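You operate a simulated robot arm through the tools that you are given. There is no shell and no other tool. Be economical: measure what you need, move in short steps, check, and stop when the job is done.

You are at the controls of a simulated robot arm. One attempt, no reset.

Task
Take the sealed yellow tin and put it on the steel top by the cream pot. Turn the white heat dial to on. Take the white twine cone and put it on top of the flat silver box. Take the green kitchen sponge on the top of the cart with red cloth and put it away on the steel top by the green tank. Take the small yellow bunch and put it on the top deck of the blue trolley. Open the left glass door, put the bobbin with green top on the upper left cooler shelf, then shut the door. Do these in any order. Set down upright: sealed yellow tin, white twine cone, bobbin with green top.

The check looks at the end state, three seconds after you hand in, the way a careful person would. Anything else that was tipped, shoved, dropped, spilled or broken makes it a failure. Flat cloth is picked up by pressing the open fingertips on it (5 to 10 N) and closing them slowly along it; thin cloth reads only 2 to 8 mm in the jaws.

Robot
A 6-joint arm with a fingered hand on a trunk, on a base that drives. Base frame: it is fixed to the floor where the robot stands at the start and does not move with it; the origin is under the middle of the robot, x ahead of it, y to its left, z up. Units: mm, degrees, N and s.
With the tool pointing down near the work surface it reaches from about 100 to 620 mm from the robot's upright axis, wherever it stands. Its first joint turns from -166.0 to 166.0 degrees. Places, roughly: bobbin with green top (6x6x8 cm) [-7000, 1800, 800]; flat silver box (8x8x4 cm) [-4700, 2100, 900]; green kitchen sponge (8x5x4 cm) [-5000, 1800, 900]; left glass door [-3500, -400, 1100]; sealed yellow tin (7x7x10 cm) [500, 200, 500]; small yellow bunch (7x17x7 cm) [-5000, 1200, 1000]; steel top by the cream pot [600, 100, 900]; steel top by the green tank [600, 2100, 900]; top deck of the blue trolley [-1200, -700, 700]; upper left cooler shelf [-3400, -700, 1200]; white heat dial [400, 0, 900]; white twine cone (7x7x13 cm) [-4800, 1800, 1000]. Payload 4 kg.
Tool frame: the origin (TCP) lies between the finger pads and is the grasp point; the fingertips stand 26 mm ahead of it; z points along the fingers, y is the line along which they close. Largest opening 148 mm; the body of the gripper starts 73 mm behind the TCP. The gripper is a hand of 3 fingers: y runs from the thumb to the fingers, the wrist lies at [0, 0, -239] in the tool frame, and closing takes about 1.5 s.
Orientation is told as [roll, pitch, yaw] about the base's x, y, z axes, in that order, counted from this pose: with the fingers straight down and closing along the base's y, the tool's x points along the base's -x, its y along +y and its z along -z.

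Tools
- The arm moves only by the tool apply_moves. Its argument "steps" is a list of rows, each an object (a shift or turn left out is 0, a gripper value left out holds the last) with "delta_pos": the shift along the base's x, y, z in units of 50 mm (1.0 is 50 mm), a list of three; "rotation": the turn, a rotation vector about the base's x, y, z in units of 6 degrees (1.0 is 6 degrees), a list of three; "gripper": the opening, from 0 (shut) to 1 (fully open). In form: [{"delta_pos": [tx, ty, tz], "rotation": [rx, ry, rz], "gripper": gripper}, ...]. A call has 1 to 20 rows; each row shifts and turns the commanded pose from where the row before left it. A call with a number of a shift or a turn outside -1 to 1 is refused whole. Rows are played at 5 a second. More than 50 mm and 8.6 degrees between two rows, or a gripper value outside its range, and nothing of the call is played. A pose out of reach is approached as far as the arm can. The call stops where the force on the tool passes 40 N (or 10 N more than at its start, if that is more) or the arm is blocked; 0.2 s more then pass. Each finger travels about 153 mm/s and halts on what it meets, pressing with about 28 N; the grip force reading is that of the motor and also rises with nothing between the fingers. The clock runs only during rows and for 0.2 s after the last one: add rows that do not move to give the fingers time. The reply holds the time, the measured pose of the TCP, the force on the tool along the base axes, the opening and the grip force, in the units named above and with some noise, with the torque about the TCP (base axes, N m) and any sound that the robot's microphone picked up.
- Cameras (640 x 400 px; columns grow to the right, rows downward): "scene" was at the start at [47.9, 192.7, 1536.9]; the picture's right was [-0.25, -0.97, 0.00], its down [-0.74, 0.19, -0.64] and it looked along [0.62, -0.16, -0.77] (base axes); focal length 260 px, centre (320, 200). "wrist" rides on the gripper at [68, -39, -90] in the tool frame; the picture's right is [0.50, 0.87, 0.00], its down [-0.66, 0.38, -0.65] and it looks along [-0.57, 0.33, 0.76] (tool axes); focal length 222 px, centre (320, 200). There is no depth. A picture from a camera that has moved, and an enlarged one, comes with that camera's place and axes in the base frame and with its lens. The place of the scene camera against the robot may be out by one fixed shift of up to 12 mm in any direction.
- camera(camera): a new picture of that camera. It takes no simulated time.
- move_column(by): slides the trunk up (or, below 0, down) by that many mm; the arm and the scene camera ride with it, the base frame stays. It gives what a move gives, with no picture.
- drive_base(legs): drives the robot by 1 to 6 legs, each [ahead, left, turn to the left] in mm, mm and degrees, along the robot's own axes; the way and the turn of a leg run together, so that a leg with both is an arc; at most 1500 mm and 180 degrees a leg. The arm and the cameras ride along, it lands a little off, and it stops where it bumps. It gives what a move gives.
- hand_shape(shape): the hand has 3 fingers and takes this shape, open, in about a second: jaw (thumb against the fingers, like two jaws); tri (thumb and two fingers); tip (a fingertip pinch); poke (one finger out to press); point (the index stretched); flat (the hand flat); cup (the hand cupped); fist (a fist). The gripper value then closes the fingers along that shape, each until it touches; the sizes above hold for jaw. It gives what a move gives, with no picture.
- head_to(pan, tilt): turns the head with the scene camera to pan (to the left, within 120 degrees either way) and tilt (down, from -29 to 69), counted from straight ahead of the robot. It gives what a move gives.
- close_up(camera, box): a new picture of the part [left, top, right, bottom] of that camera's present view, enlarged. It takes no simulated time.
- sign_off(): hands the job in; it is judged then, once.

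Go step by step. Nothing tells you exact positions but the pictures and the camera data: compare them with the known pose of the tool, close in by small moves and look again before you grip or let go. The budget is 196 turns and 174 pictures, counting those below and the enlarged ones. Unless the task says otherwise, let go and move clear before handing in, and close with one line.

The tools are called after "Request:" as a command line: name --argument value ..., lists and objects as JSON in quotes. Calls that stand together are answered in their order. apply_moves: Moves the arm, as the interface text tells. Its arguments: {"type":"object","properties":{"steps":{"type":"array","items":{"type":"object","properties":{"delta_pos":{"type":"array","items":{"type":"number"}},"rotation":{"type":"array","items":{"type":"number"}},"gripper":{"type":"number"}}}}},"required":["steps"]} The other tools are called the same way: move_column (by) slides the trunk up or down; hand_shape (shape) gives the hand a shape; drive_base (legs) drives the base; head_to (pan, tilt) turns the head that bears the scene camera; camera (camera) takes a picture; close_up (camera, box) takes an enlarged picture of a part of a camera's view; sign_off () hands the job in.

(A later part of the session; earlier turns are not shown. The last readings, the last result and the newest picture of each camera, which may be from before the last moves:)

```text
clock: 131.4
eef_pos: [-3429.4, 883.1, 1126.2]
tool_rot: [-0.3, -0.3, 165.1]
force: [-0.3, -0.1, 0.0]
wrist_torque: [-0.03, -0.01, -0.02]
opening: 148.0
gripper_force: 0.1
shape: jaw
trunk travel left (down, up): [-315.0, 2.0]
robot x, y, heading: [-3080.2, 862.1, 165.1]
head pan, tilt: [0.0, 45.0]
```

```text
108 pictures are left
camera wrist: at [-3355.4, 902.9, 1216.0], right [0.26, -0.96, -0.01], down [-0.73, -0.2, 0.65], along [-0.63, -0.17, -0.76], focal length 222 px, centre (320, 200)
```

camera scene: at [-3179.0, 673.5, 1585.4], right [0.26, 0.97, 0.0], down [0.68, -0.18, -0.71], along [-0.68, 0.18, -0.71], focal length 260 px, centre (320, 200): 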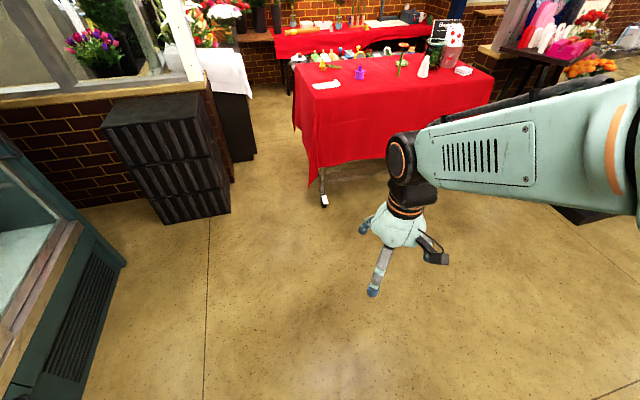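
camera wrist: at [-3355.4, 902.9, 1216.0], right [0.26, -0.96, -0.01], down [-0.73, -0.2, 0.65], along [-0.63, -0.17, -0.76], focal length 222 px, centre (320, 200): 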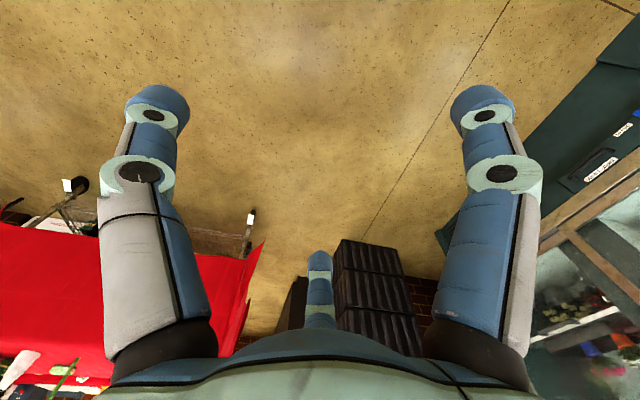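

Request:
drive_base --legs '[[685, -325, 0], [685, -325, 0], [0, 0, 15]]'

Request:
camera --camera "scene"

Request:
camera --camera "wrist"

```text
clock: 140.1
eef_pos: [-4565.6, 1798.4, 1126.4]
tool_rot: [-0.3, -0.3, 178.9]
force: [0.4, 0.0, 0.0]
wrist_torque: [0.0, 0.02, 0.0]
opening: 148.0
gripper_force: 0.1
shape: jaw
trunk travel left (down, up): [-315.0, 2.0]
robot x, y, heading: [-4220.0, 1861.5, 178.7]
head pan, tilt: [0.0, 45.0]
```

```text
107 pictures are left
camera scene: at [-4272.3, 1652.7, 1585.3], right [0.03, 1.0, 0.0], down [0.71, -0.02, -0.71], along [-0.71, 0.02, -0.71], focal length 260 px, centre (320, 200)
```

scene: 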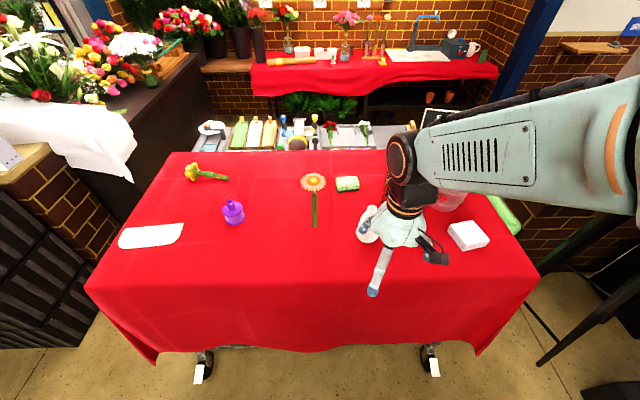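

```text
106 pictures are left
camera wrist: at [-4498.6, 1834.6, 1216.0], right [0.48, -0.88, -0.01], down [-0.66, -0.37, 0.65], along [-0.58, -0.31, -0.76], focal length 222 px, centre (320, 200)
```

wrist: 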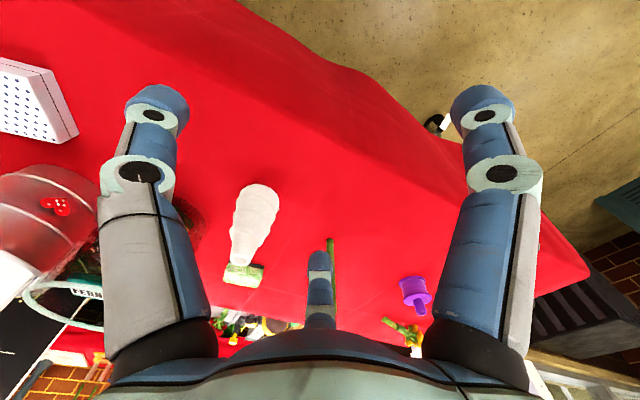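

The cone is under/just beyond the hand and the box is to its right. I'll raise the hand and move nearer the cone for cleaner views.

Request:
apply_moves --steps '[{"delta_pos": [0, 0, 0.9]}, {"delta_pos": [0, 0, 0.9]}, {"delta_pos": [-0.9, 0, 0]}, {"delta_pos": [-0.9, 0, 0]}, {"delta_pos": [-0.4, 0.3, 0]}, {}]'

Request:
camera --camera "wrist"

Request:
camera --camera "scene"

```text
clock: 141.5
eef_pos: [-4674.4, 1813.6, 1216.7]
tool_rot: [-0.5, -0.2, 178.8]
force: [-0.8, -0.4, 0.1]
wrist_torque: [-0.02, 0.01, 0.02]
opening: 148.0
gripper_force: 0.1
shape: jaw
trunk travel left (down, up): [-315.0, 2.0]
robot x, y, heading: [-4217.3, 1857.5, 178.5]
head pan, tilt: [0.0, 45.0]
```

```text
105 pictures are left
camera wrist: at [-4608.3, 1849.8, 1307.4], right [0.48, -0.88, -0.01], down [-0.66, -0.37, 0.65], along [-0.58, -0.31, -0.76], focal length 222 px, centre (320, 200)
```

wrist: 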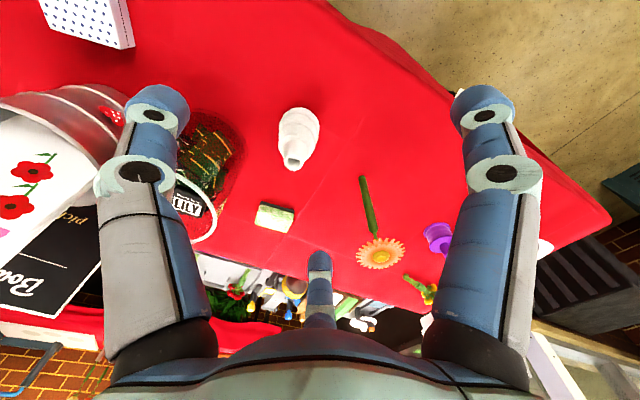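

```text
104 pictures are left
camera scene: at [-4272.2, 1652.4, 1585.3], right [0.03, 1.0, 0.0], down [0.71, -0.02, -0.71], along [-0.71, 0.02, -0.71], focal length 260 px, centre (320, 200)
```

scene: 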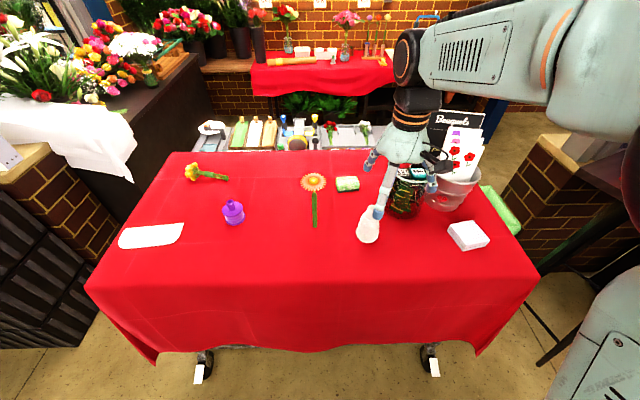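

From two views the cone is at (-4751, 1813), top z≈1067, so the cloth top is near z≈937. I'll move above the cone and lower partway.

Request:
apply_moves --steps '[{"delta_pos": [-0.77, 0, 0], "gripper": 0.7}, {"delta_pos": [-0.77, 0, 0]}, {"delta_pos": [0, 0, -0.8]}, {"delta_pos": [0, 0, -0.8]}, {}]'

Request:
camera --camera "wrist"

Request:
close_up --camera "scene" --box '[290, 90, 510, 270]'

```text
clock: 142.7
eef_pos: [-4753.3, 1813.9, 1138.1]
tool_rot: [-0.5, -0.3, 178.9]
force: [0.3, -0.6, -0.4]
wrist_torque: [-0.01, -0.01, -0.05]
opening: 103.9
gripper_force: 0.1
shape: jaw
trunk travel left (down, up): [-315.0, 2.0]
robot x, y, heading: [-4219.0, 1861.2, 178.3]
head pan, tilt: [0.0, 45.0]
```

```text
103 pictures are left
camera wrist: at [-4686.9, 1850.5, 1227.4], right [0.48, -0.88, -0.01], down [-0.66, -0.37, 0.65], along [-0.58, -0.31, -0.76], focal length 222 px, centre (320, 200)
```

wrist: 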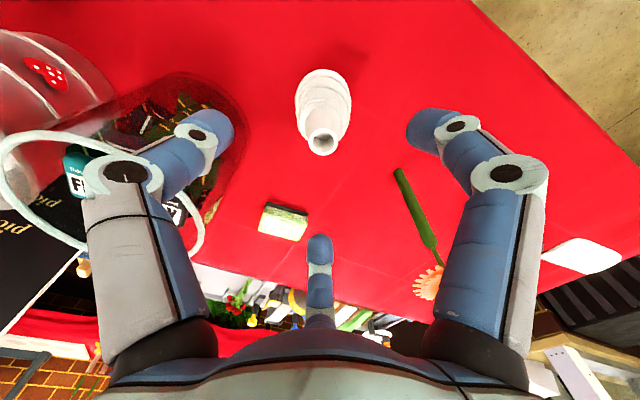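

```text
2.22 times, centred on (400, 180) of scene
camera zoom: at [-4272.0, 1652.8, 1585.4], right [0.03, 1.0, 0.0], down [0.71, -0.02, -0.71], along [-0.71, 0.02, -0.71], focal length 577 px, centre (142, 244)
```

zoom: 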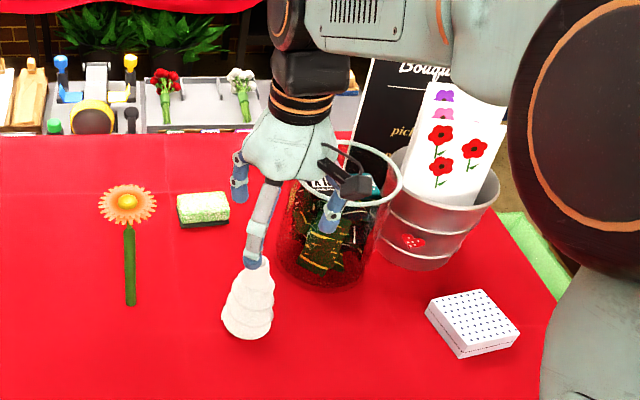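

Centred over the cone. Descending to grip height.

Request:
apply_moves --steps '[{"delta_pos": [0, 0, -0.6]}, {"delta_pos": [0, 0, -0.6]}, {"delta_pos": [0, 0, -0.6]}, {"delta_pos": [0, 0, -0.6]}, {}]'

Request:
camera --camera "wrist"

Request:
close_up --camera "scene" --box '[290, 90, 510, 270]'

```text
clock: 143.9
eef_pos: [-4752.2, 1812.4, 1015.6]
tool_rot: [-0.3, -0.3, 178.7]
force: [0.3, -0.3, 0.4]
wrist_torque: [0.01, -0.01, -0.01]
opening: 104.0
gripper_force: 0.0
shape: jaw
trunk travel left (down, up): [-315.0, 2.0]
robot x, y, heading: [-4220.4, 1857.2, 178.7]
head pan, tilt: [0.0, 45.0]
```

```text
101 pictures are left
camera wrist: at [-4685.7, 1849.6, 1106.4], right [0.48, -0.88, -0.01], down [-0.66, -0.37, 0.65], along [-0.58, -0.31, -0.76], focal length 222 px, centre (320, 200)
```

wrist: 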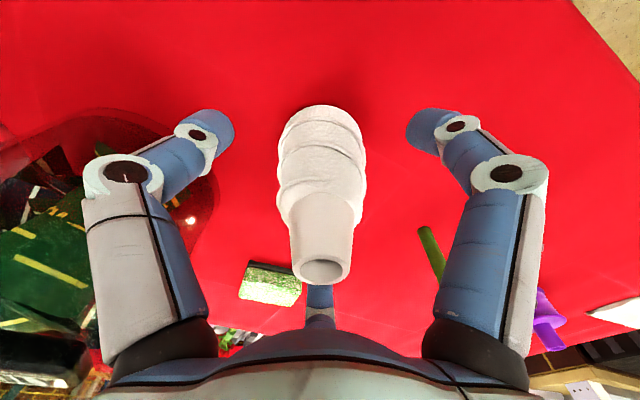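

```text
2.22 times, centred on (400, 180) of scene
camera zoom: at [-4272.1, 1652.8, 1585.4], right [0.03, 1.0, 0.0], down [0.71, -0.02, -0.71], along [-0.71, 0.02, -0.71], focal length 577 px, centre (142, 244)
```

zoom: 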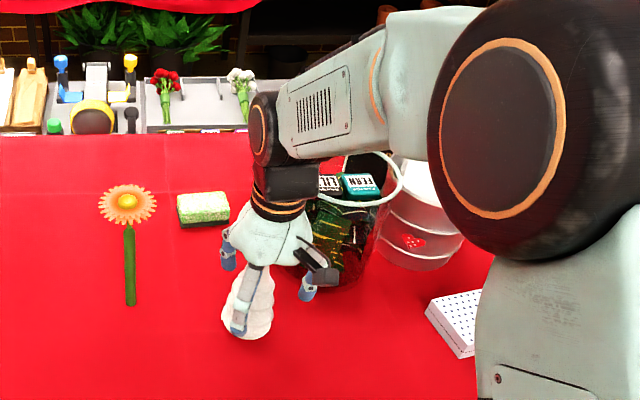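

Request:
apply_moves --steps '[{"gripper": 0.6}, {"gripper": 0.5}, {"gripper": 0.4}, {"gripper": 0.3}, {"gripper": 0.2}, {"gripper": 0.1}, {"gripper": 0.0}, {}, {}, {"delta_pos": [0, 0, 0.2]}, {"delta_pos": [0, 0, 0.3]}, {}]'

Request:
camera --camera "wrist"

```text
clock: 146.5
eef_pos: [-4753.2, 1812.7, 1042.0]
tool_rot: [-0.5, -0.2, 178.8]
force: [-0.9, 0.4, -0.7]
wrist_torque: [-0.02, -0.01, 0.0]
opening: 40.6
gripper_force: 27.6
shape: jaw
trunk travel left (down, up): [-315.0, 2.0]
robot x, y, heading: [-4218.3, 1859.3, 178.6]
head pan, tilt: [0.0, 45.0]
```

```text
99 pictures are left
camera wrist: at [-4685.8, 1848.8, 1131.2], right [0.48, -0.88, -0.01], down [-0.66, -0.37, 0.65], along [-0.58, -0.31, -0.76], focal length 222 px, centre (320, 200)
```

wrist: 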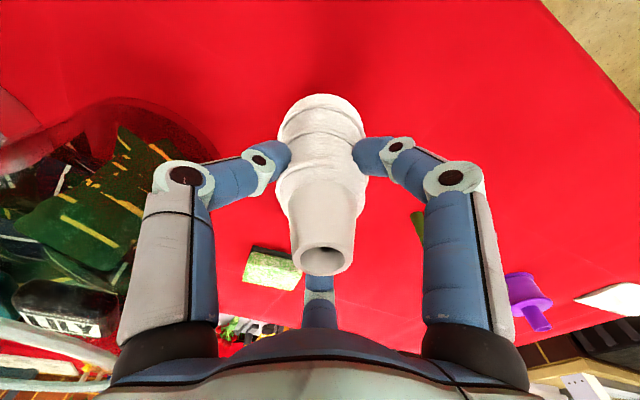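

The cone is held upright. I'll lift, pull toward the robot to avoid the jar, and travel to near the silver box.

Request:
apply_moves --steps '[{"delta_pos": [0, 0, 0.9]}, {"delta_pos": [0, 0, 0.9]}, {"delta_pos": [0.9, 0, 0]}, {"delta_pos": [0.9, 0, 0]}, {"delta_pos": [0.1, 0.9, 0]}, {"delta_pos": [0, 0.9, 0]}, {"delta_pos": [0, 0.9, 0]}, {"delta_pos": [0, 0.9, 0]}, {"delta_pos": [0, 0.9, 0]}, {"delta_pos": [0, 0.5, 0]}, {}]'

Request:
camera --camera "wrist"

Request:
camera --camera "scene"

```text
clock: 148.9
eef_pos: [-4659.9, 2063.7, 1130.1]
tool_rot: [-0.4, -0.3, 178.8]
force: [-0.1, 1.1, -1.1]
wrist_torque: [0.01, 0.01, -0.03]
opening: 40.3
gripper_force: 28.1
shape: jaw
trunk travel left (down, up): [-315.0, 2.0]
robot x, y, heading: [-4217.6, 1857.3, 178.7]
head pan, tilt: [0.0, 45.0]
```

```text
98 pictures are left
camera wrist: at [-4592.1, 2099.8, 1220.4], right [0.48, -0.88, -0.01], down [-0.66, -0.37, 0.65], along [-0.58, -0.31, -0.76], focal length 222 px, centre (320, 200)
```

wrist: 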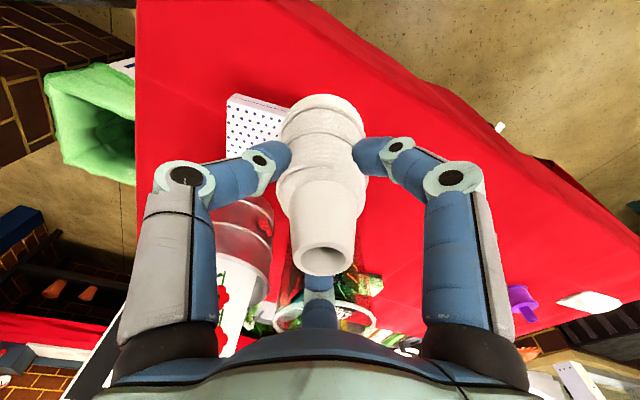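

```text
97 pictures are left
camera scene: at [-4272.4, 1652.5, 1585.3], right [0.03, 1.0, 0.0], down [0.71, -0.02, -0.71], along [-0.71, 0.02, -0.71], focal length 260 px, centre (320, 200)
```

scene: 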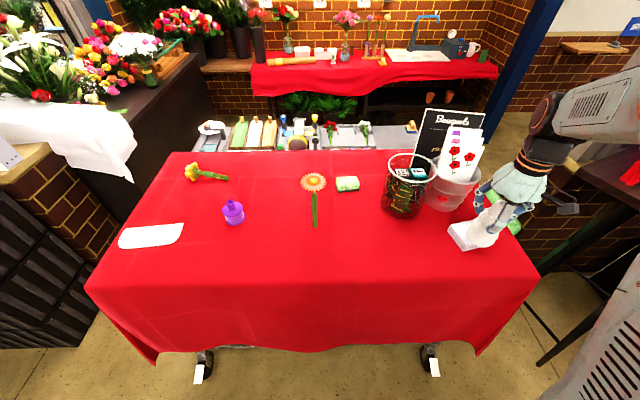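

I'd like an unobstructed wrist view of the box, so I'll shift the hand 60 mm back in y.

Request:
apply_moves --steps '[{"delta_pos": [0.2, -0.9, 0.2]}, {"delta_pos": [0, -0.4, 0.2]}, {}]'

Request:
close_up --camera "wrist" --box '[100, 20, 340, 200]'

Request:
close_up --camera "scene" --box '[420, 160, 560, 270]'

```text
clock: 149.7
eef_pos: [-4648.2, 1998.6, 1151.9]
tool_rot: [-0.4, -0.1, 178.8]
force: [-0.8, 0.0, -1.1]
wrist_torque: [0.02, -0.01, -0.01]
opening: 40.2
gripper_force: 27.8
shape: jaw
trunk travel left (down, up): [-315.0, 2.0]
robot x, y, heading: [-4220.0, 1861.4, 178.7]
head pan, tilt: [0.0, 45.0]
```

```text
2.22 times, centred on (220, 110) of wrist
camera zoom: at [-4581.0, 2035.1, 1241.9], right [0.48, -0.88, -0.01], down [-0.66, -0.37, 0.65], along [-0.58, -0.31, -0.76], focal length 494 px, centre (542, 400)
```

zoom: 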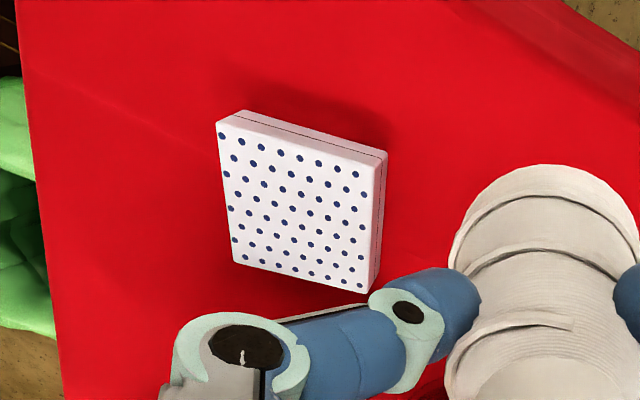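

```text
3.64 times, centred on (490, 215) of scene
camera zoom: at [-4272.5, 1652.7, 1585.3], right [0.03, 1.0, 0.0], down [0.71, -0.02, -0.71], along [-0.71, 0.02, -0.71], focal length 944 px, centre (-298, 146)
```

zoom: 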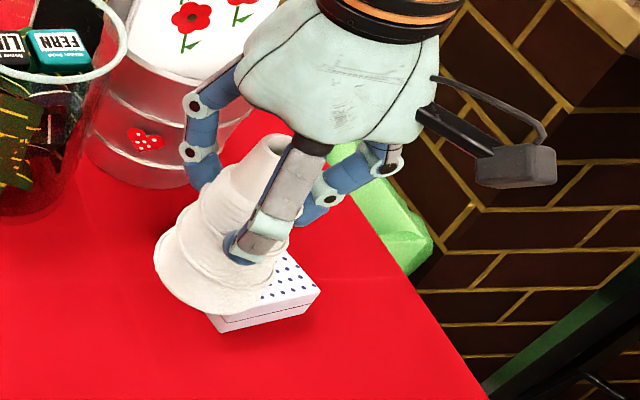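

The box centre is at about (-4726, 2102), top z≈977. I'll move the cone above it, turning the hand 30° so no finger points toward the bucket.

Request:
apply_moves --steps '[{"delta_pos": [-0.4, 0.6, 0], "rotation": [0, 0, 1]}, {"delta_pos": [-0.4, 0.6, 0], "rotation": [0, 0, 1]}, {"delta_pos": [-0.4, 0.6, 0], "rotation": [0, 0, 1]}, {"delta_pos": [-0.36, 0.26, 0], "rotation": [0, 0, 1]}, {"delta_pos": [0, 0, -0.6], "rotation": [0, 0, 1]}, {"delta_pos": [0, 0, -0.6]}, {}]'

Request:
camera --camera "wrist"

Request:
close_up --camera "scene" --box '[420, 150, 560, 270]'

```text
clock: 151.3
eef_pos: [-4725.1, 2101.2, 1089.9]
tool_rot: [-0.4, -0.2, -151.1]
force: [1.1, 0.4, -2.0]
wrist_torque: [-0.04, 0.0, 0.0]
opening: 40.2
gripper_force: 28.8
shape: jaw
trunk travel left (down, up): [-315.0, 2.0]
robot x, y, heading: [-4219.6, 1858.9, 178.8]
head pan, tilt: [0.0, 45.0]
```

```text
94 pictures are left
camera wrist: at [-4685.9, 2167.5, 1180.6], right [0.86, -0.52, -0.01], down [-0.39, -0.65, 0.65], along [-0.34, -0.56, -0.76], focal length 222 px, centre (320, 200)
```

wrist: 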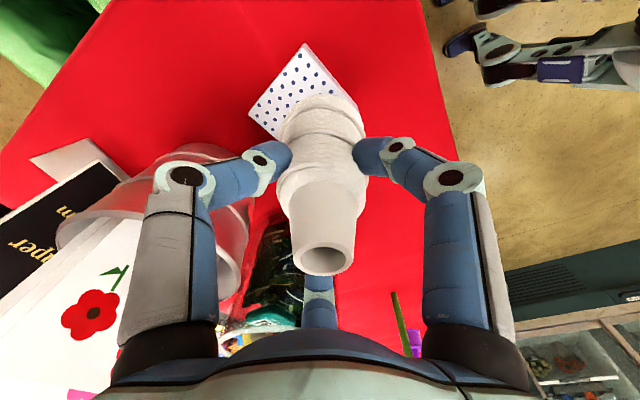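

```text
3.33 times, centred on (490, 210) of scene
camera zoom: at [-4272.2, 1652.6, 1585.3], right [0.03, 1.0, 0.0], down [0.71, -0.02, -0.71], along [-0.71, 0.02, -0.71], focal length 865 px, centre (-247, 167)
```

zoom: 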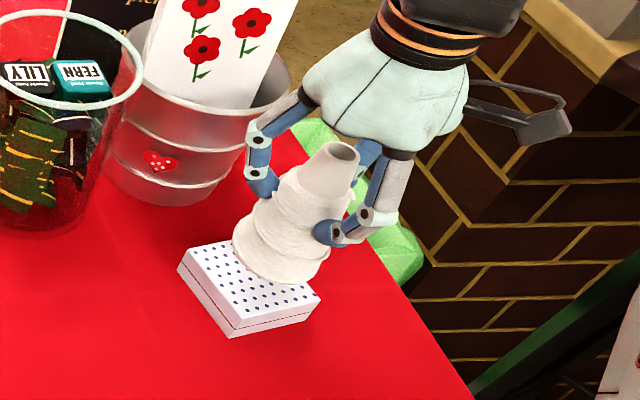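

Averaging the views puts the box centre at (-4731, 2106). I'll shift by (-6, +5) and lower to just above contact (≈1056).

Request:
apply_moves --steps '[{"delta_pos": [-0.12, 0.1, -0.2]}, {"delta_pos": [0, 0, -0.2]}, {"delta_pos": [0, 0, -0.1]}, {}]'

Request:
close_up --camera "scene" --box '[440, 180, 540, 260]'

Request:
camera --camera "wrist"

```text
clock: 152.3
eef_pos: [-4731.9, 2105.6, 1065.7]
tool_rot: [-0.3, -0.3, -151.3]
force: [0.0, 0.1, -2.3]
wrist_torque: [0.0, 0.01, -0.03]
opening: 40.3
gripper_force: 28.0
shape: jaw
trunk travel left (down, up): [-315.0, 2.0]
robot x, y, heading: [-4218.8, 1859.4, 178.8]
head pan, tilt: [0.0, 45.0]
```

```text
5.00 times, centred on (490, 220) of scene
camera zoom: at [-4272.5, 1652.7, 1585.3], right [0.03, 1.0, 0.0], down [0.71, -0.02, -0.71], along [-0.71, 0.02, -0.71], focal length 1298 px, centre (-530, 100)
```

zoom: 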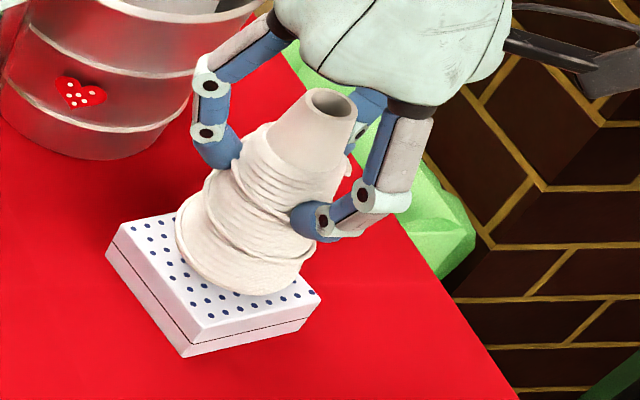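

```text
91 pictures are left
camera wrist: at [-4692.6, 2172.0, 1155.5], right [0.86, -0.52, -0.01], down [-0.39, -0.65, 0.65], along [-0.34, -0.56, -0.76], focal length 222 px, centre (320, 200)
```

wrist: 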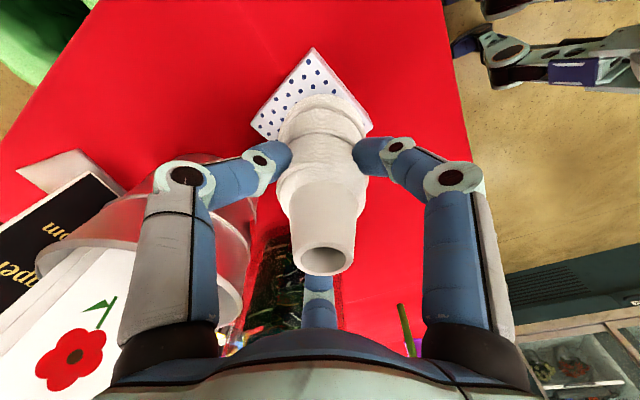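

The two views disagree slightly on the cone's centring in the grip, so I'll take closer pictures before lowering.

Request:
close_up --camera "wrist" --box '[230, 30, 410, 150]'

Request:
close_up --camera "wrist" --box '[230, 150, 410, 290]'

```text
3.33 times, centred on (320, 90) of wrist
camera zoom: at [-4692.6, 2172.0, 1155.5], right [0.86, -0.52, -0.01], down [-0.39, -0.65, 0.65], along [-0.34, -0.56, -0.76], focal length 740 px, centre (320, 567)
```

zoom: 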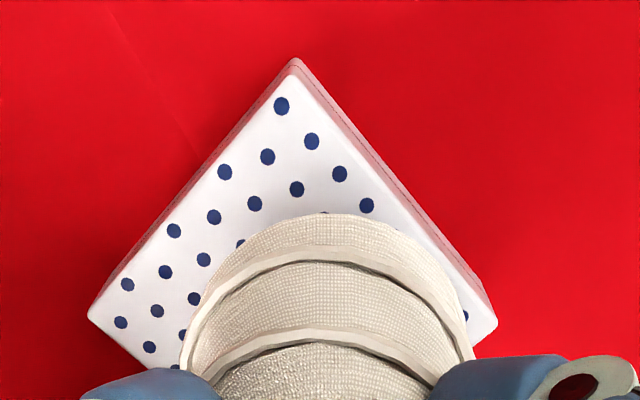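

```text
2.86 times, centred on (320, 220) of wrist
camera zoom: at [-4692.6, 2172.0, 1155.5], right [0.86, -0.52, -0.01], down [-0.39, -0.65, 0.65], along [-0.34, -0.56, -0.76], focal length 635 px, centre (320, 143)
```

zoom: 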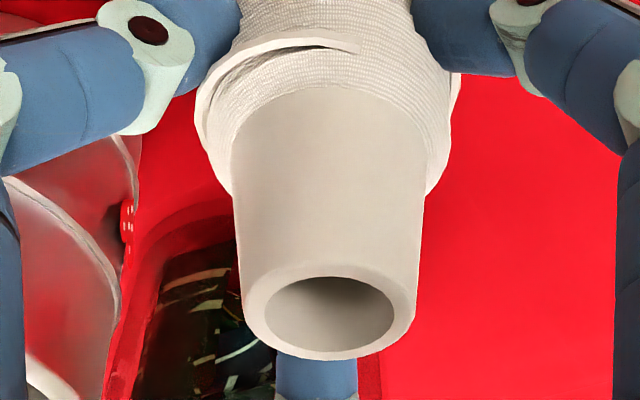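

Triangulating both views gives cone base (-4727, 2112, z 992) and box top centre (-4739, 2110, z 966). I'll shift by -12 mm in x and lower partway, then re-check.

Request:
apply_moves --steps '[{"delta_pos": [-0.24, -0.05, 0]}, {"delta_pos": [0, 0, -0.3]}, {}]'

Request:
close_up --camera "scene" --box '[440, 180, 540, 260]'

Request:
close_up --camera "wrist" --box '[230, 30, 410, 150]'

```text
clock: 153.1
eef_pos: [-4744.4, 2103.4, 1050.9]
tool_rot: [-0.4, -0.1, -151.1]
force: [-0.3, 0.4, -1.8]
wrist_torque: [-0.01, 0.0, 0.0]
opening: 40.3
gripper_force: 28.2
shape: jaw
trunk travel left (down, up): [-315.0, 2.0]
robot x, y, heading: [-4219.5, 1858.2, 178.6]
head pan, tilt: [0.0, 45.0]
```

```text
5.00 times, centred on (490, 220) of scene
camera zoom: at [-4272.5, 1652.7, 1585.3], right [0.03, 1.0, 0.0], down [0.71, -0.02, -0.71], along [-0.71, 0.02, -0.71], focal length 1298 px, centre (-530, 100)
```

zoom: 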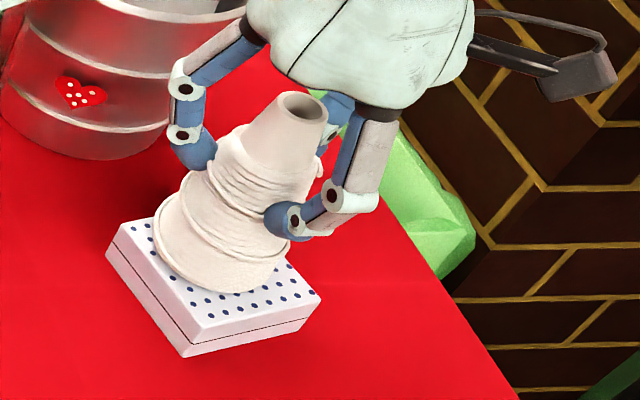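

```text
3.33 times, centred on (320, 90) of wrist
camera zoom: at [-4704.8, 2169.5, 1141.2], right [0.86, -0.52, -0.01], down [-0.39, -0.65, 0.65], along [-0.34, -0.56, -0.76], focal length 740 px, centre (320, 567)
```

zoom: 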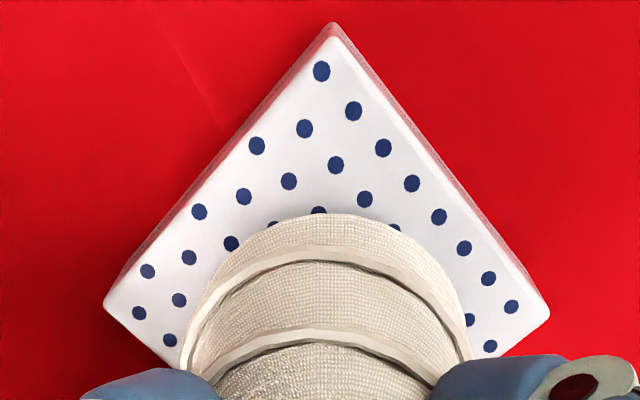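

Aligned in both views now. Lowering to contact in small steps.

Request:
apply_moves --steps '[{"delta_pos": [0, 0, -0.08]}, {"delta_pos": [0, 0, -0.06]}, {}]'

Request:
apply_moves --steps '[{"delta_pos": [0, 0, -0.05]}, {}]'

Request:
apply_moves --steps '[{"delta_pos": [0, 0, -0.05]}, {}]'

```text
clock: 153.9
eef_pos: [-4743.1, 2102.9, 1047.6]
tool_rot: [-0.7, -0.5, -151.1]
force: [-2.9, 2.0, 28.4]
wrist_torque: [0.12, 0.01, 0.03]
opening: 41.0
gripper_force: 27.7
shape: jaw
trunk travel left (down, up): [-315.0, 2.0]
robot x, y, heading: [-4219.6, 1856.1, 178.7]
head pan, tilt: [0.0, 45.0]
```

```text
clock: 154.3
eef_pos: [-4745.0, 2102.9, 1047.4]
tool_rot: [-1.0, -0.6, -151.1]
force: [2.9, -1.6, 22.2]
wrist_torque: [-0.06, -0.1, 0.0]
opening: 41.9
gripper_force: 27.9
shape: jaw
trunk travel left (down, up): [-315.0, 2.0]
robot x, y, heading: [-4220.8, 1857.7, 178.6]
head pan, tilt: [0.0, 45.0]
stopped in row 2: the force on the tool passed its limit at 42 N (the readings are from after the stop); the commanded pose is now the measured one
```

```text
clock: 154.9
eef_pos: [-4744.8, 2103.1, 1047.3]
tool_rot: [-1.1, -0.9, -151.1]
force: [5.1, -3.3, 23.8]
wrist_torque: [-0.18, -0.23, -0.04]
opening: 42.3
gripper_force: 27.9
shape: jaw
trunk travel left (down, up): [-315.0, 2.0]
robot x, y, heading: [-4221.7, 1858.8, 178.7]
head pan, tilt: [0.0, 45.0]
stopped in row 2: the force on the tool passed its limit at 41 N (the readings are from after the stop); the commanded pose is now the measured one
```

Contact came sooner than expected. I'll ease up a couple of millimetres and look before releasing.

Request:
apply_moves --steps '[{"delta_pos": [0, 0, 0.03], "rotation": [0, 0, 0]}, {}]'

Request:
close_up --camera "scene" --box '[440, 180, 540, 260]'

```text
clock: 155.5
eef_pos: [-4744.0, 2104.0, 1047.3]
tool_rot: [-1.0, -0.8, -151.1]
force: [3.9, -2.5, 21.3]
wrist_torque: [-0.09, -0.18, -0.03]
opening: 42.6
gripper_force: 28.3
shape: jaw
trunk travel left (down, up): [-315.0, 2.0]
robot x, y, heading: [-4219.1, 1861.8, 178.4]
head pan, tilt: [0.0, 45.0]
```

```text
5.00 times, centred on (490, 220) of scene
camera zoom: at [-4269.7, 1651.6, 1585.3], right [0.03, 1.0, 0.0], down [0.71, -0.02, -0.71], along [-0.71, 0.02, -0.71], focal length 1298 px, centre (-530, 100)
```

zoom: 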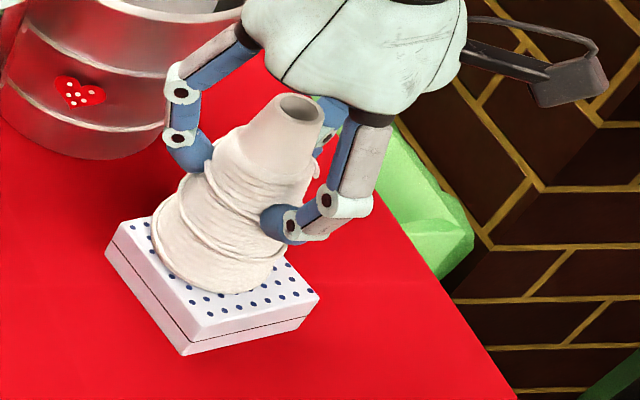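

Request:
apply_moves --steps '[{"delta_pos": [0, 0, 0.04]}, {}]'

Request:
close_up --camera "wrist" --box '[230, 30, 410, 150]'

```text
clock: 156.1
eef_pos: [-4744.2, 2104.2, 1047.6]
tool_rot: [-0.9, -0.6, -151.1]
force: [4.0, -2.8, 13.6]
wrist_torque: [-0.15, -0.2, -0.04]
opening: 42.6
gripper_force: 28.4
shape: jaw
trunk travel left (down, up): [-315.0, 2.0]
robot x, y, heading: [-4216.6, 1862.4, 178.8]
head pan, tilt: [0.0, 45.0]
```

```text
3.33 times, centred on (320, 90) of wrist
camera zoom: at [-4705.0, 2169.7, 1137.2], right [0.86, -0.52, -0.02], down [-0.38, -0.65, 0.65], along [-0.35, -0.55, -0.76], focal length 740 px, centre (320, 567)
```

zoom: 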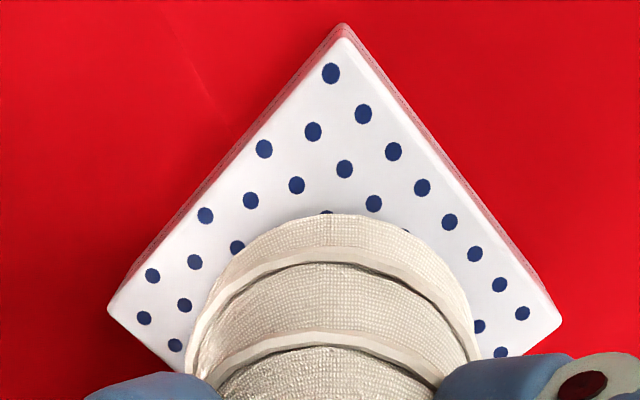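

Request:
apply_moves --steps '[{"delta_pos": [0, 0, 0.04]}, {}, {"gripper": 0.3}, {"gripper": 0.33}, {"gripper": 0.38}, {"gripper": 0.45}, {"gripper": 0.55}, {"gripper": 0.65}, {}]'

Request:
close_up --camera "scene" --box '[440, 170, 540, 260]'

Request:
camera --camera "wrist"

```text
clock: 158.1
eef_pos: [-4746.2, 2105.7, 1048.9]
tool_rot: [-0.8, -0.6, -151.1]
force: [-0.1, 0.9, -1.0]
wrist_torque: [-0.06, 0.0, -0.01]
opening: 95.5
gripper_force: 0.0
shape: jaw
trunk travel left (down, up): [-315.0, 2.0]
robot x, y, heading: [-4218.2, 1858.0, 178.7]
head pan, tilt: [0.0, 45.0]
```

```text
4.44 times, centred on (490, 215) of scene
camera zoom: at [-4272.4, 1652.7, 1585.3], right [0.03, 1.0, 0.0], down [0.71, -0.02, -0.71], along [-0.71, 0.02, -0.71], focal length 1153 px, centre (-436, 133)
```

zoom: 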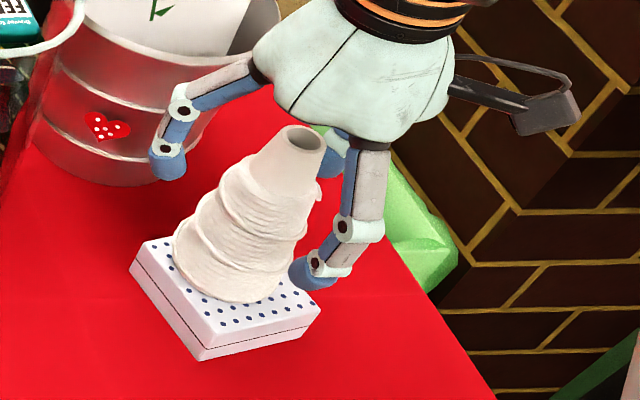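

```text
83 pictures are left
camera wrist: at [-4706.5, 2170.4, 1139.0], right [0.86, -0.52, -0.02], down [-0.38, -0.65, 0.65], along [-0.35, -0.55, -0.76], focal length 222 px, centre (320, 200)
```

wrist: 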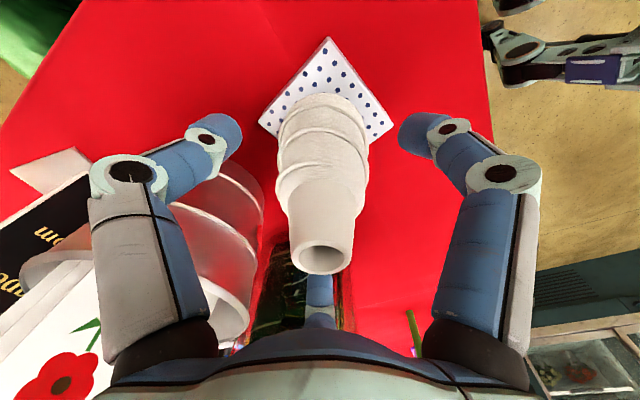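

The cone stands upright on the box. I'll rise straight up, then retract.

Request:
apply_moves --steps '[{"delta_pos": [0, 0, 0.5], "gripper": 0.65}, {"delta_pos": [0, 0, 0.8]}, {"delta_pos": [0, 0, 0.9]}, {"delta_pos": [0, 0, 0.9]}, {"delta_pos": [0.9, 0, 0], "rotation": [0, 0, -1]}, {"delta_pos": [0.9, 0, 0], "rotation": [0, 0, -1]}, {"delta_pos": [0.9, -0.3, 0], "rotation": [0, 0, -1]}, {"delta_pos": [0.2, -0.9, 0], "rotation": [0, 0, -1]}, {"delta_pos": [0, -0.9, 0], "rotation": [0, 0, -1]}, {"delta_pos": [0, -0.9, 0]}]'

Request:
camera --camera "scene"

```text
clock: 160.3
eef_pos: [-4600.4, 1954.7, 1204.2]
tool_rot: [-0.9, -0.5, 178.8]
force: [0.4, -1.1, 0.4]
wrist_torque: [0.01, 0.0, -0.01]
opening: 95.5
gripper_force: 0.0
shape: jaw
trunk travel left (down, up): [-315.0, 2.0]
robot x, y, heading: [-4217.8, 1858.1, 178.7]
head pan, tilt: [0.0, 45.0]
```

```text
82 pictures are left
camera scene: at [-4272.1, 1651.6, 1585.2], right [0.03, 1.0, 0.0], down [0.71, -0.02, -0.71], along [-0.71, 0.02, -0.71], focal length 260 px, centre (320, 200)
```

scene: 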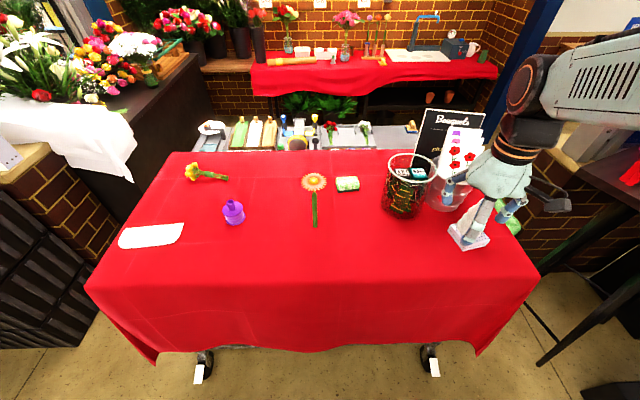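

Next is the sponge, near (-4985, 1771). I'll shift left and edge the base forward about 110 mm so it comes within reach.

Request:
drive_base --legs '[[0, 85, 1], [110, 0, 0]]'

Request:
apply_moves --steps '[{"delta_pos": [-0.9, -0.3, 0], "rotation": [0.1, 0.1, 0]}, {"delta_pos": [-0.9, -0.3, 0]}, {"delta_pos": [-0.9, -0.3, 0]}, {}]'

Request:
camera --camera "wrist"

Request:
camera --camera "scene"

```text
clock: 162.5
eef_pos: [-4711.4, 1866.1, 1203.3]
tool_rot: [-1.0, -0.7, 179.9]
force: [0.0, 0.1, -0.5]
wrist_torque: [0.0, -0.02, 0.02]
opening: 95.7
gripper_force: 0.1
shape: jaw
trunk travel left (down, up): [-315.0, 2.0]
robot x, y, heading: [-4329.7, 1778.2, 179.6]
head pan, tilt: [0.0, 45.0]
```

```text
clock: 163.5
eef_pos: [-4845.4, 1821.5, 1204.3]
tool_rot: [-1.5, -1.2, 179.8]
force: [0.3, -0.1, 0.4]
wrist_torque: [-0.02, 0.02, 0.02]
opening: 95.7
gripper_force: 0.0
shape: jaw
trunk travel left (down, up): [-315.0, 2.0]
robot x, y, heading: [-4327.7, 1780.6, 179.5]
head pan, tilt: [0.0, 45.0]
```

```text
81 pictures are left
camera wrist: at [-4778.0, 1858.1, 1293.0], right [0.5, -0.87, -0.03], down [-0.64, -0.39, 0.66], along [-0.58, -0.31, -0.75], focal length 222 px, centre (320, 200)
```

wrist: 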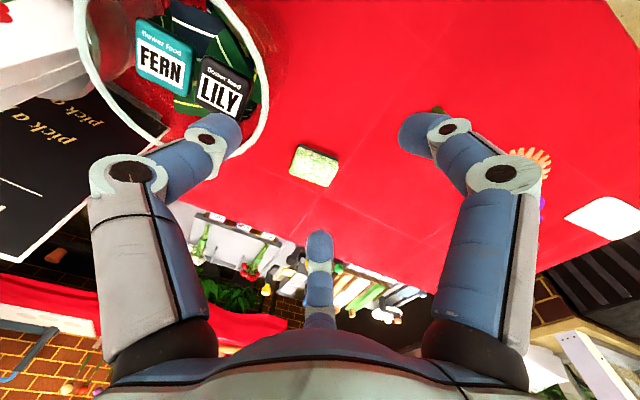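

```text
80 pictures are left
camera scene: at [-4378.4, 1569.4, 1585.4], right [0.01, 1.0, 0.0], down [0.71, -0.01, -0.71], along [-0.71, 0.01, -0.71], focal length 260 px, centre (320, 200)
```

scene: 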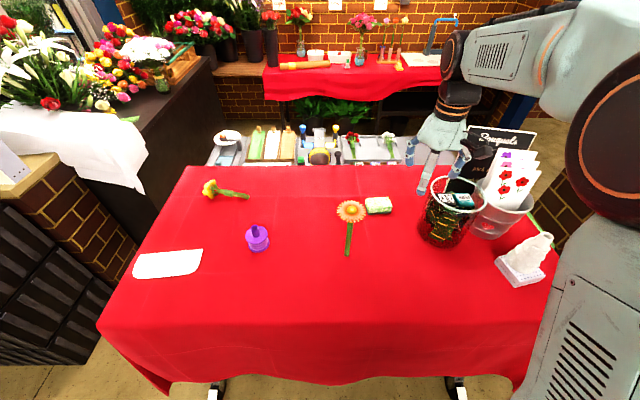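

Both views agree: sponge at (-4972, 1771), top near z≈965, long side along y. I'll move above it with a slight forward tilt for reach, then descend partway.

Request:
apply_moves --steps '[{"delta_pos": [-0.85, -0.33, 0], "rotation": [-0.12, 0.75, 0]}, {"delta_pos": [-0.85, -0.33, 0], "rotation": [-0.12, 0.75, 0]}, {"delta_pos": [-0.84, -0.34, 0]}, {"delta_pos": [0, 0, -0.8]}, {"delta_pos": [0, 0, -0.8]}, {"delta_pos": [0, 0, -0.8]}, {"delta_pos": [0, 0, -0.8]}, {}]'

Request:
camera --camera "wrist"

Request:
close_up --camera "scene" --box '[300, 100, 480, 260]'

```text
clock: 165.3
eef_pos: [-4976.3, 1774.4, 1043.8]
tool_rot: [0.0, -10.2, 179.7]
force: [-0.1, 0.1, 0.0]
wrist_torque: [0.03, 0.01, -0.03]
opening: 95.7
gripper_force: 0.2
shape: jaw
trunk travel left (down, up): [-315.0, 2.0]
robot x, y, heading: [-4332.5, 1775.7, 179.6]
head pan, tilt: [0.0, 45.0]
```

```text
79 pictures are left
camera wrist: at [-4894.9, 1811.5, 1120.8], right [0.49, -0.87, -0.09], down [-0.53, -0.38, 0.76], along [-0.69, -0.32, -0.64], focal length 222 px, centre (320, 200)
```

wrist: 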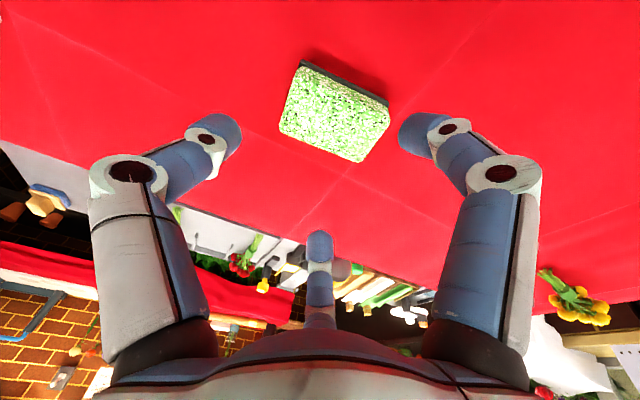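

```text
2.50 times, centred on (390, 180) of scene
camera zoom: at [-4379.3, 1569.2, 1585.4], right [0.01, 1.0, 0.0], down [0.71, -0.01, -0.71], along [-0.71, 0.01, -0.71], focal length 649 px, centre (145, 250)
```

zoom: 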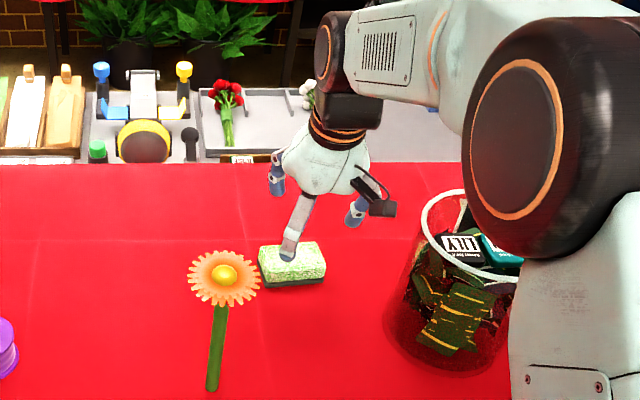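

Aligned over the sponge with the flower clear of the fingers. Descending to grip.

Request:
apply_moves --steps '[{"delta_pos": [0.06, 0, -0.5]}, {"delta_pos": [0, 0, -0.5]}, {"delta_pos": [0, 0, -0.3]}, {"delta_pos": [0, 0, -0.2]}, {}]'

Request:
camera --camera "wrist"

Request:
close_up --camera "scene" --box '[300, 100, 480, 260]'

```text
clock: 166.5
eef_pos: [-4973.2, 1772.5, 968.2]
tool_rot: [0.1, -10.2, 179.7]
force: [-0.1, -0.7, -0.1]
wrist_torque: [-0.01, -0.01, 0.01]
opening: 95.7
gripper_force: 0.1
shape: jaw
trunk travel left (down, up): [-315.0, 2.0]
robot x, y, heading: [-4328.4, 1779.8, 179.3]
head pan, tilt: [0.0, 45.0]
```

```text
77 pictures are left
camera wrist: at [-4891.2, 1811.2, 1044.8], right [0.49, -0.87, -0.09], down [-0.53, -0.38, 0.76], along [-0.69, -0.32, -0.64], focal length 222 px, centre (320, 200)
```

wrist: 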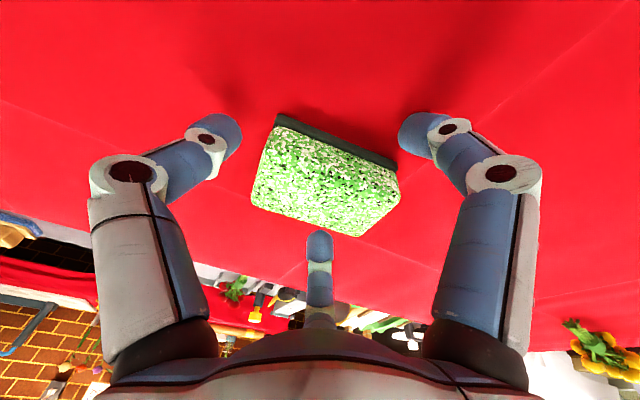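

```text
2.50 times, centred on (390, 180) of scene
camera zoom: at [-4379.5, 1569.2, 1585.3], right [0.01, 1.0, 0.0], down [0.71, -0.01, -0.71], along [-0.71, 0.01, -0.71], focal length 649 px, centre (145, 250)
```

zoom: 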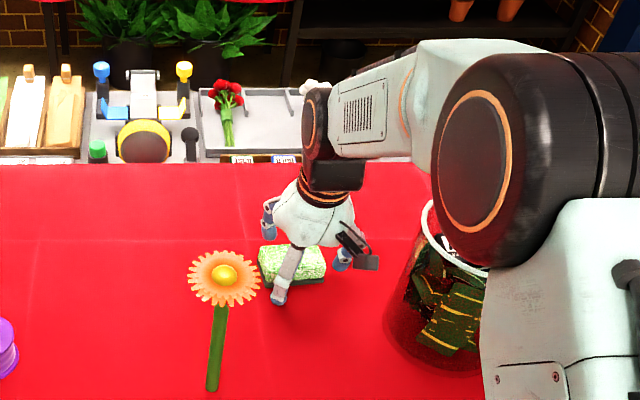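

Request:
apply_moves --steps '[{"delta_pos": [0.08, 0, -0.06], "rotation": [0, -0.4, 0]}, {"delta_pos": [0, 0, -0.06], "rotation": [0, -0.4, 0]}, {}]'

```text
clock: 167.3
eef_pos: [-4967.5, 1772.6, 960.9]
tool_rot: [0.0, -5.4, 179.7]
force: [1.2, 0.3, 0.1]
wrist_torque: [0.01, -0.01, 0.0]
opening: 95.9
gripper_force: 0.1
shape: jaw
trunk travel left (down, up): [-315.0, 2.0]
robot x, y, heading: [-4329.1, 1778.4, 179.7]
head pan, tilt: [0.0, 45.0]
```

Request:
apply_moves --steps '[{"gripper": 0.55}, {"gripper": 0.45}, {"gripper": 0.35}, {"gripper": 0.25}, {"gripper": 0.15}, {"gripper": 0.05}, {"gripper": 0}, {}, {}, {}]'

Request:
camera --camera "wrist"

```text
clock: 169.5
eef_pos: [-4967.4, 1773.3, 961.7]
tool_rot: [0.0, -5.3, 179.7]
force: [0.1, 0.4, 0.0]
wrist_torque: [0.02, 0.0, -0.01]
opening: 48.4
gripper_force: 28.0
shape: jaw
trunk travel left (down, up): [-315.0, 2.0]
robot x, y, heading: [-4329.9, 1780.4, 179.0]
head pan, tilt: [0.0, 45.0]
```

```text
75 pictures are left
camera wrist: at [-4893.4, 1811.0, 1045.6], right [0.49, -0.87, -0.05], down [-0.59, -0.38, 0.71], along [-0.64, -0.32, -0.7], focal length 222 px, centre (320, 200)
```

wrist: 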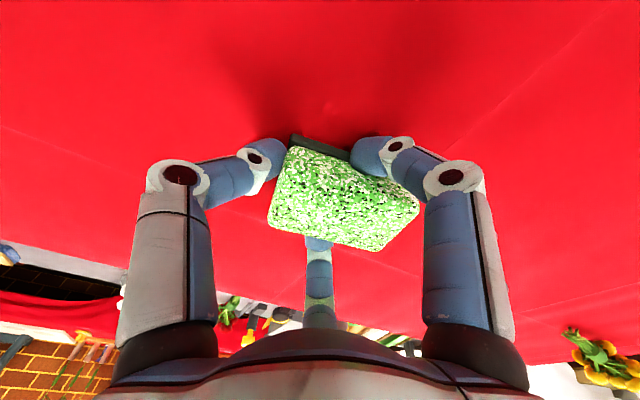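

Gripped. Lifting and checking that the cloth doesn't come along.

Request:
apply_moves --steps '[{"delta_pos": [0, 0, 0.3]}, {"delta_pos": [0, 0, 0.6]}, {"delta_pos": [0, 0, 0.9]}, {"delta_pos": [0, 0, 0.9]}, {"delta_pos": [0, 0, 0.9]}, {"delta_pos": [0.3, 0, 0.9]}, {"delta_pos": [0.9, 0, 0]}, {"delta_pos": [0.9, 0, 0]}, {"delta_pos": [0.9, 0, 0]}, {"delta_pos": [0.9, 0, 0]}, {}]'

Request:
camera --camera "wrist"

Request:
camera --camera "scene"

```text
clock: 171.9
eef_pos: [-4775.0, 1773.0, 1188.4]
tool_rot: [0.0, -5.4, 179.7]
force: [-0.6, 0.7, 0.2]
wrist_torque: [0.0, -0.01, -0.02]
opening: 47.6
gripper_force: 27.7
shape: jaw
trunk travel left (down, up): [-315.0, 2.0]
robot x, y, heading: [-4328.2, 1778.2, 179.5]
head pan, tilt: [0.0, 45.0]
```

```text
74 pictures are left
camera wrist: at [-4700.8, 1810.9, 1271.1], right [0.49, -0.87, -0.05], down [-0.59, -0.38, 0.71], along [-0.64, -0.32, -0.7], focal length 222 px, centre (320, 200)
```

wrist: 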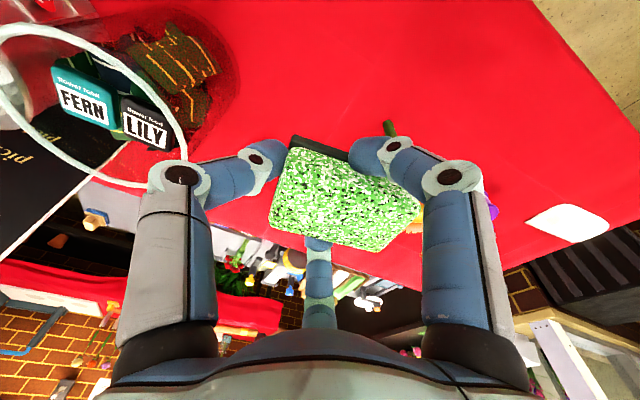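

```text
73 pictures are left
camera scene: at [-4380.8, 1569.2, 1585.3], right [0.01, 1.0, 0.0], down [0.71, -0.01, -0.71], along [-0.71, 0.01, -0.71], focal length 260 px, centre (320, 200)
```

scene: 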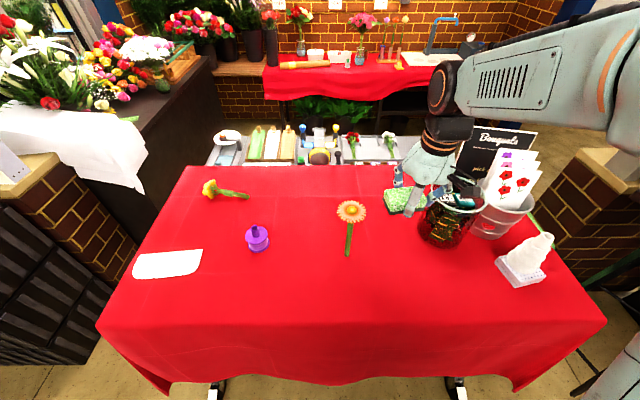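

The sponge is held. I'll back off and drive toward the counter's far section near the green tank, stopping short for a look.

Request:
drive_base --legs '[[-550, 0, 0], [0, 0, 167], [1500, 0, 0], [1500, 0, 0], [250, 0, 0], [0, 0, 33]]'

Request:
head_to --pan 10 --tilt 30

Request:
camera --camera "scene"

```text
clock: 199.1
eef_pos: [-209.6, 967.8, 1188.6]
tool_rot: [0.0, -5.4, 16.4]
force: [-0.8, 0.1, -0.1]
wrist_torque: [-0.07, -0.01, -0.04]
opening: 47.1
gripper_force: 27.5
shape: jaw
trunk travel left (down, up): [-315.0, 2.0]
robot x, y, heading: [-636.3, 834.7, 16.4]
head pan, tilt: [0.0, 45.0]
```

```text
clock: 199.8
eef_pos: [-209.9, 966.4, 1188.2]
tool_rot: [-0.1, -5.4, 16.4]
force: [0.9, 0.2, 0.7]
wrist_torque: [-0.05, -0.02, 0.02]
opening: 47.0
gripper_force: 28.0
shape: jaw
trunk travel left (down, up): [-315.0, 2.0]
robot x, y, heading: [-637.0, 836.1, 16.3]
head pan, tilt: [10.0, 30.0]
```

```text
72 pictures are left
camera scene: at [-641.2, 1069.9, 1607.9], right [0.44, -0.9, 0.0], down [-0.45, -0.22, -0.87], along [0.78, 0.38, -0.5], focal length 260 px, centre (320, 200)
```

scene: 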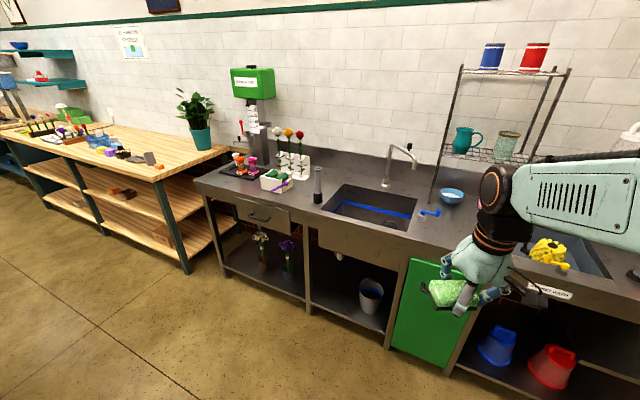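

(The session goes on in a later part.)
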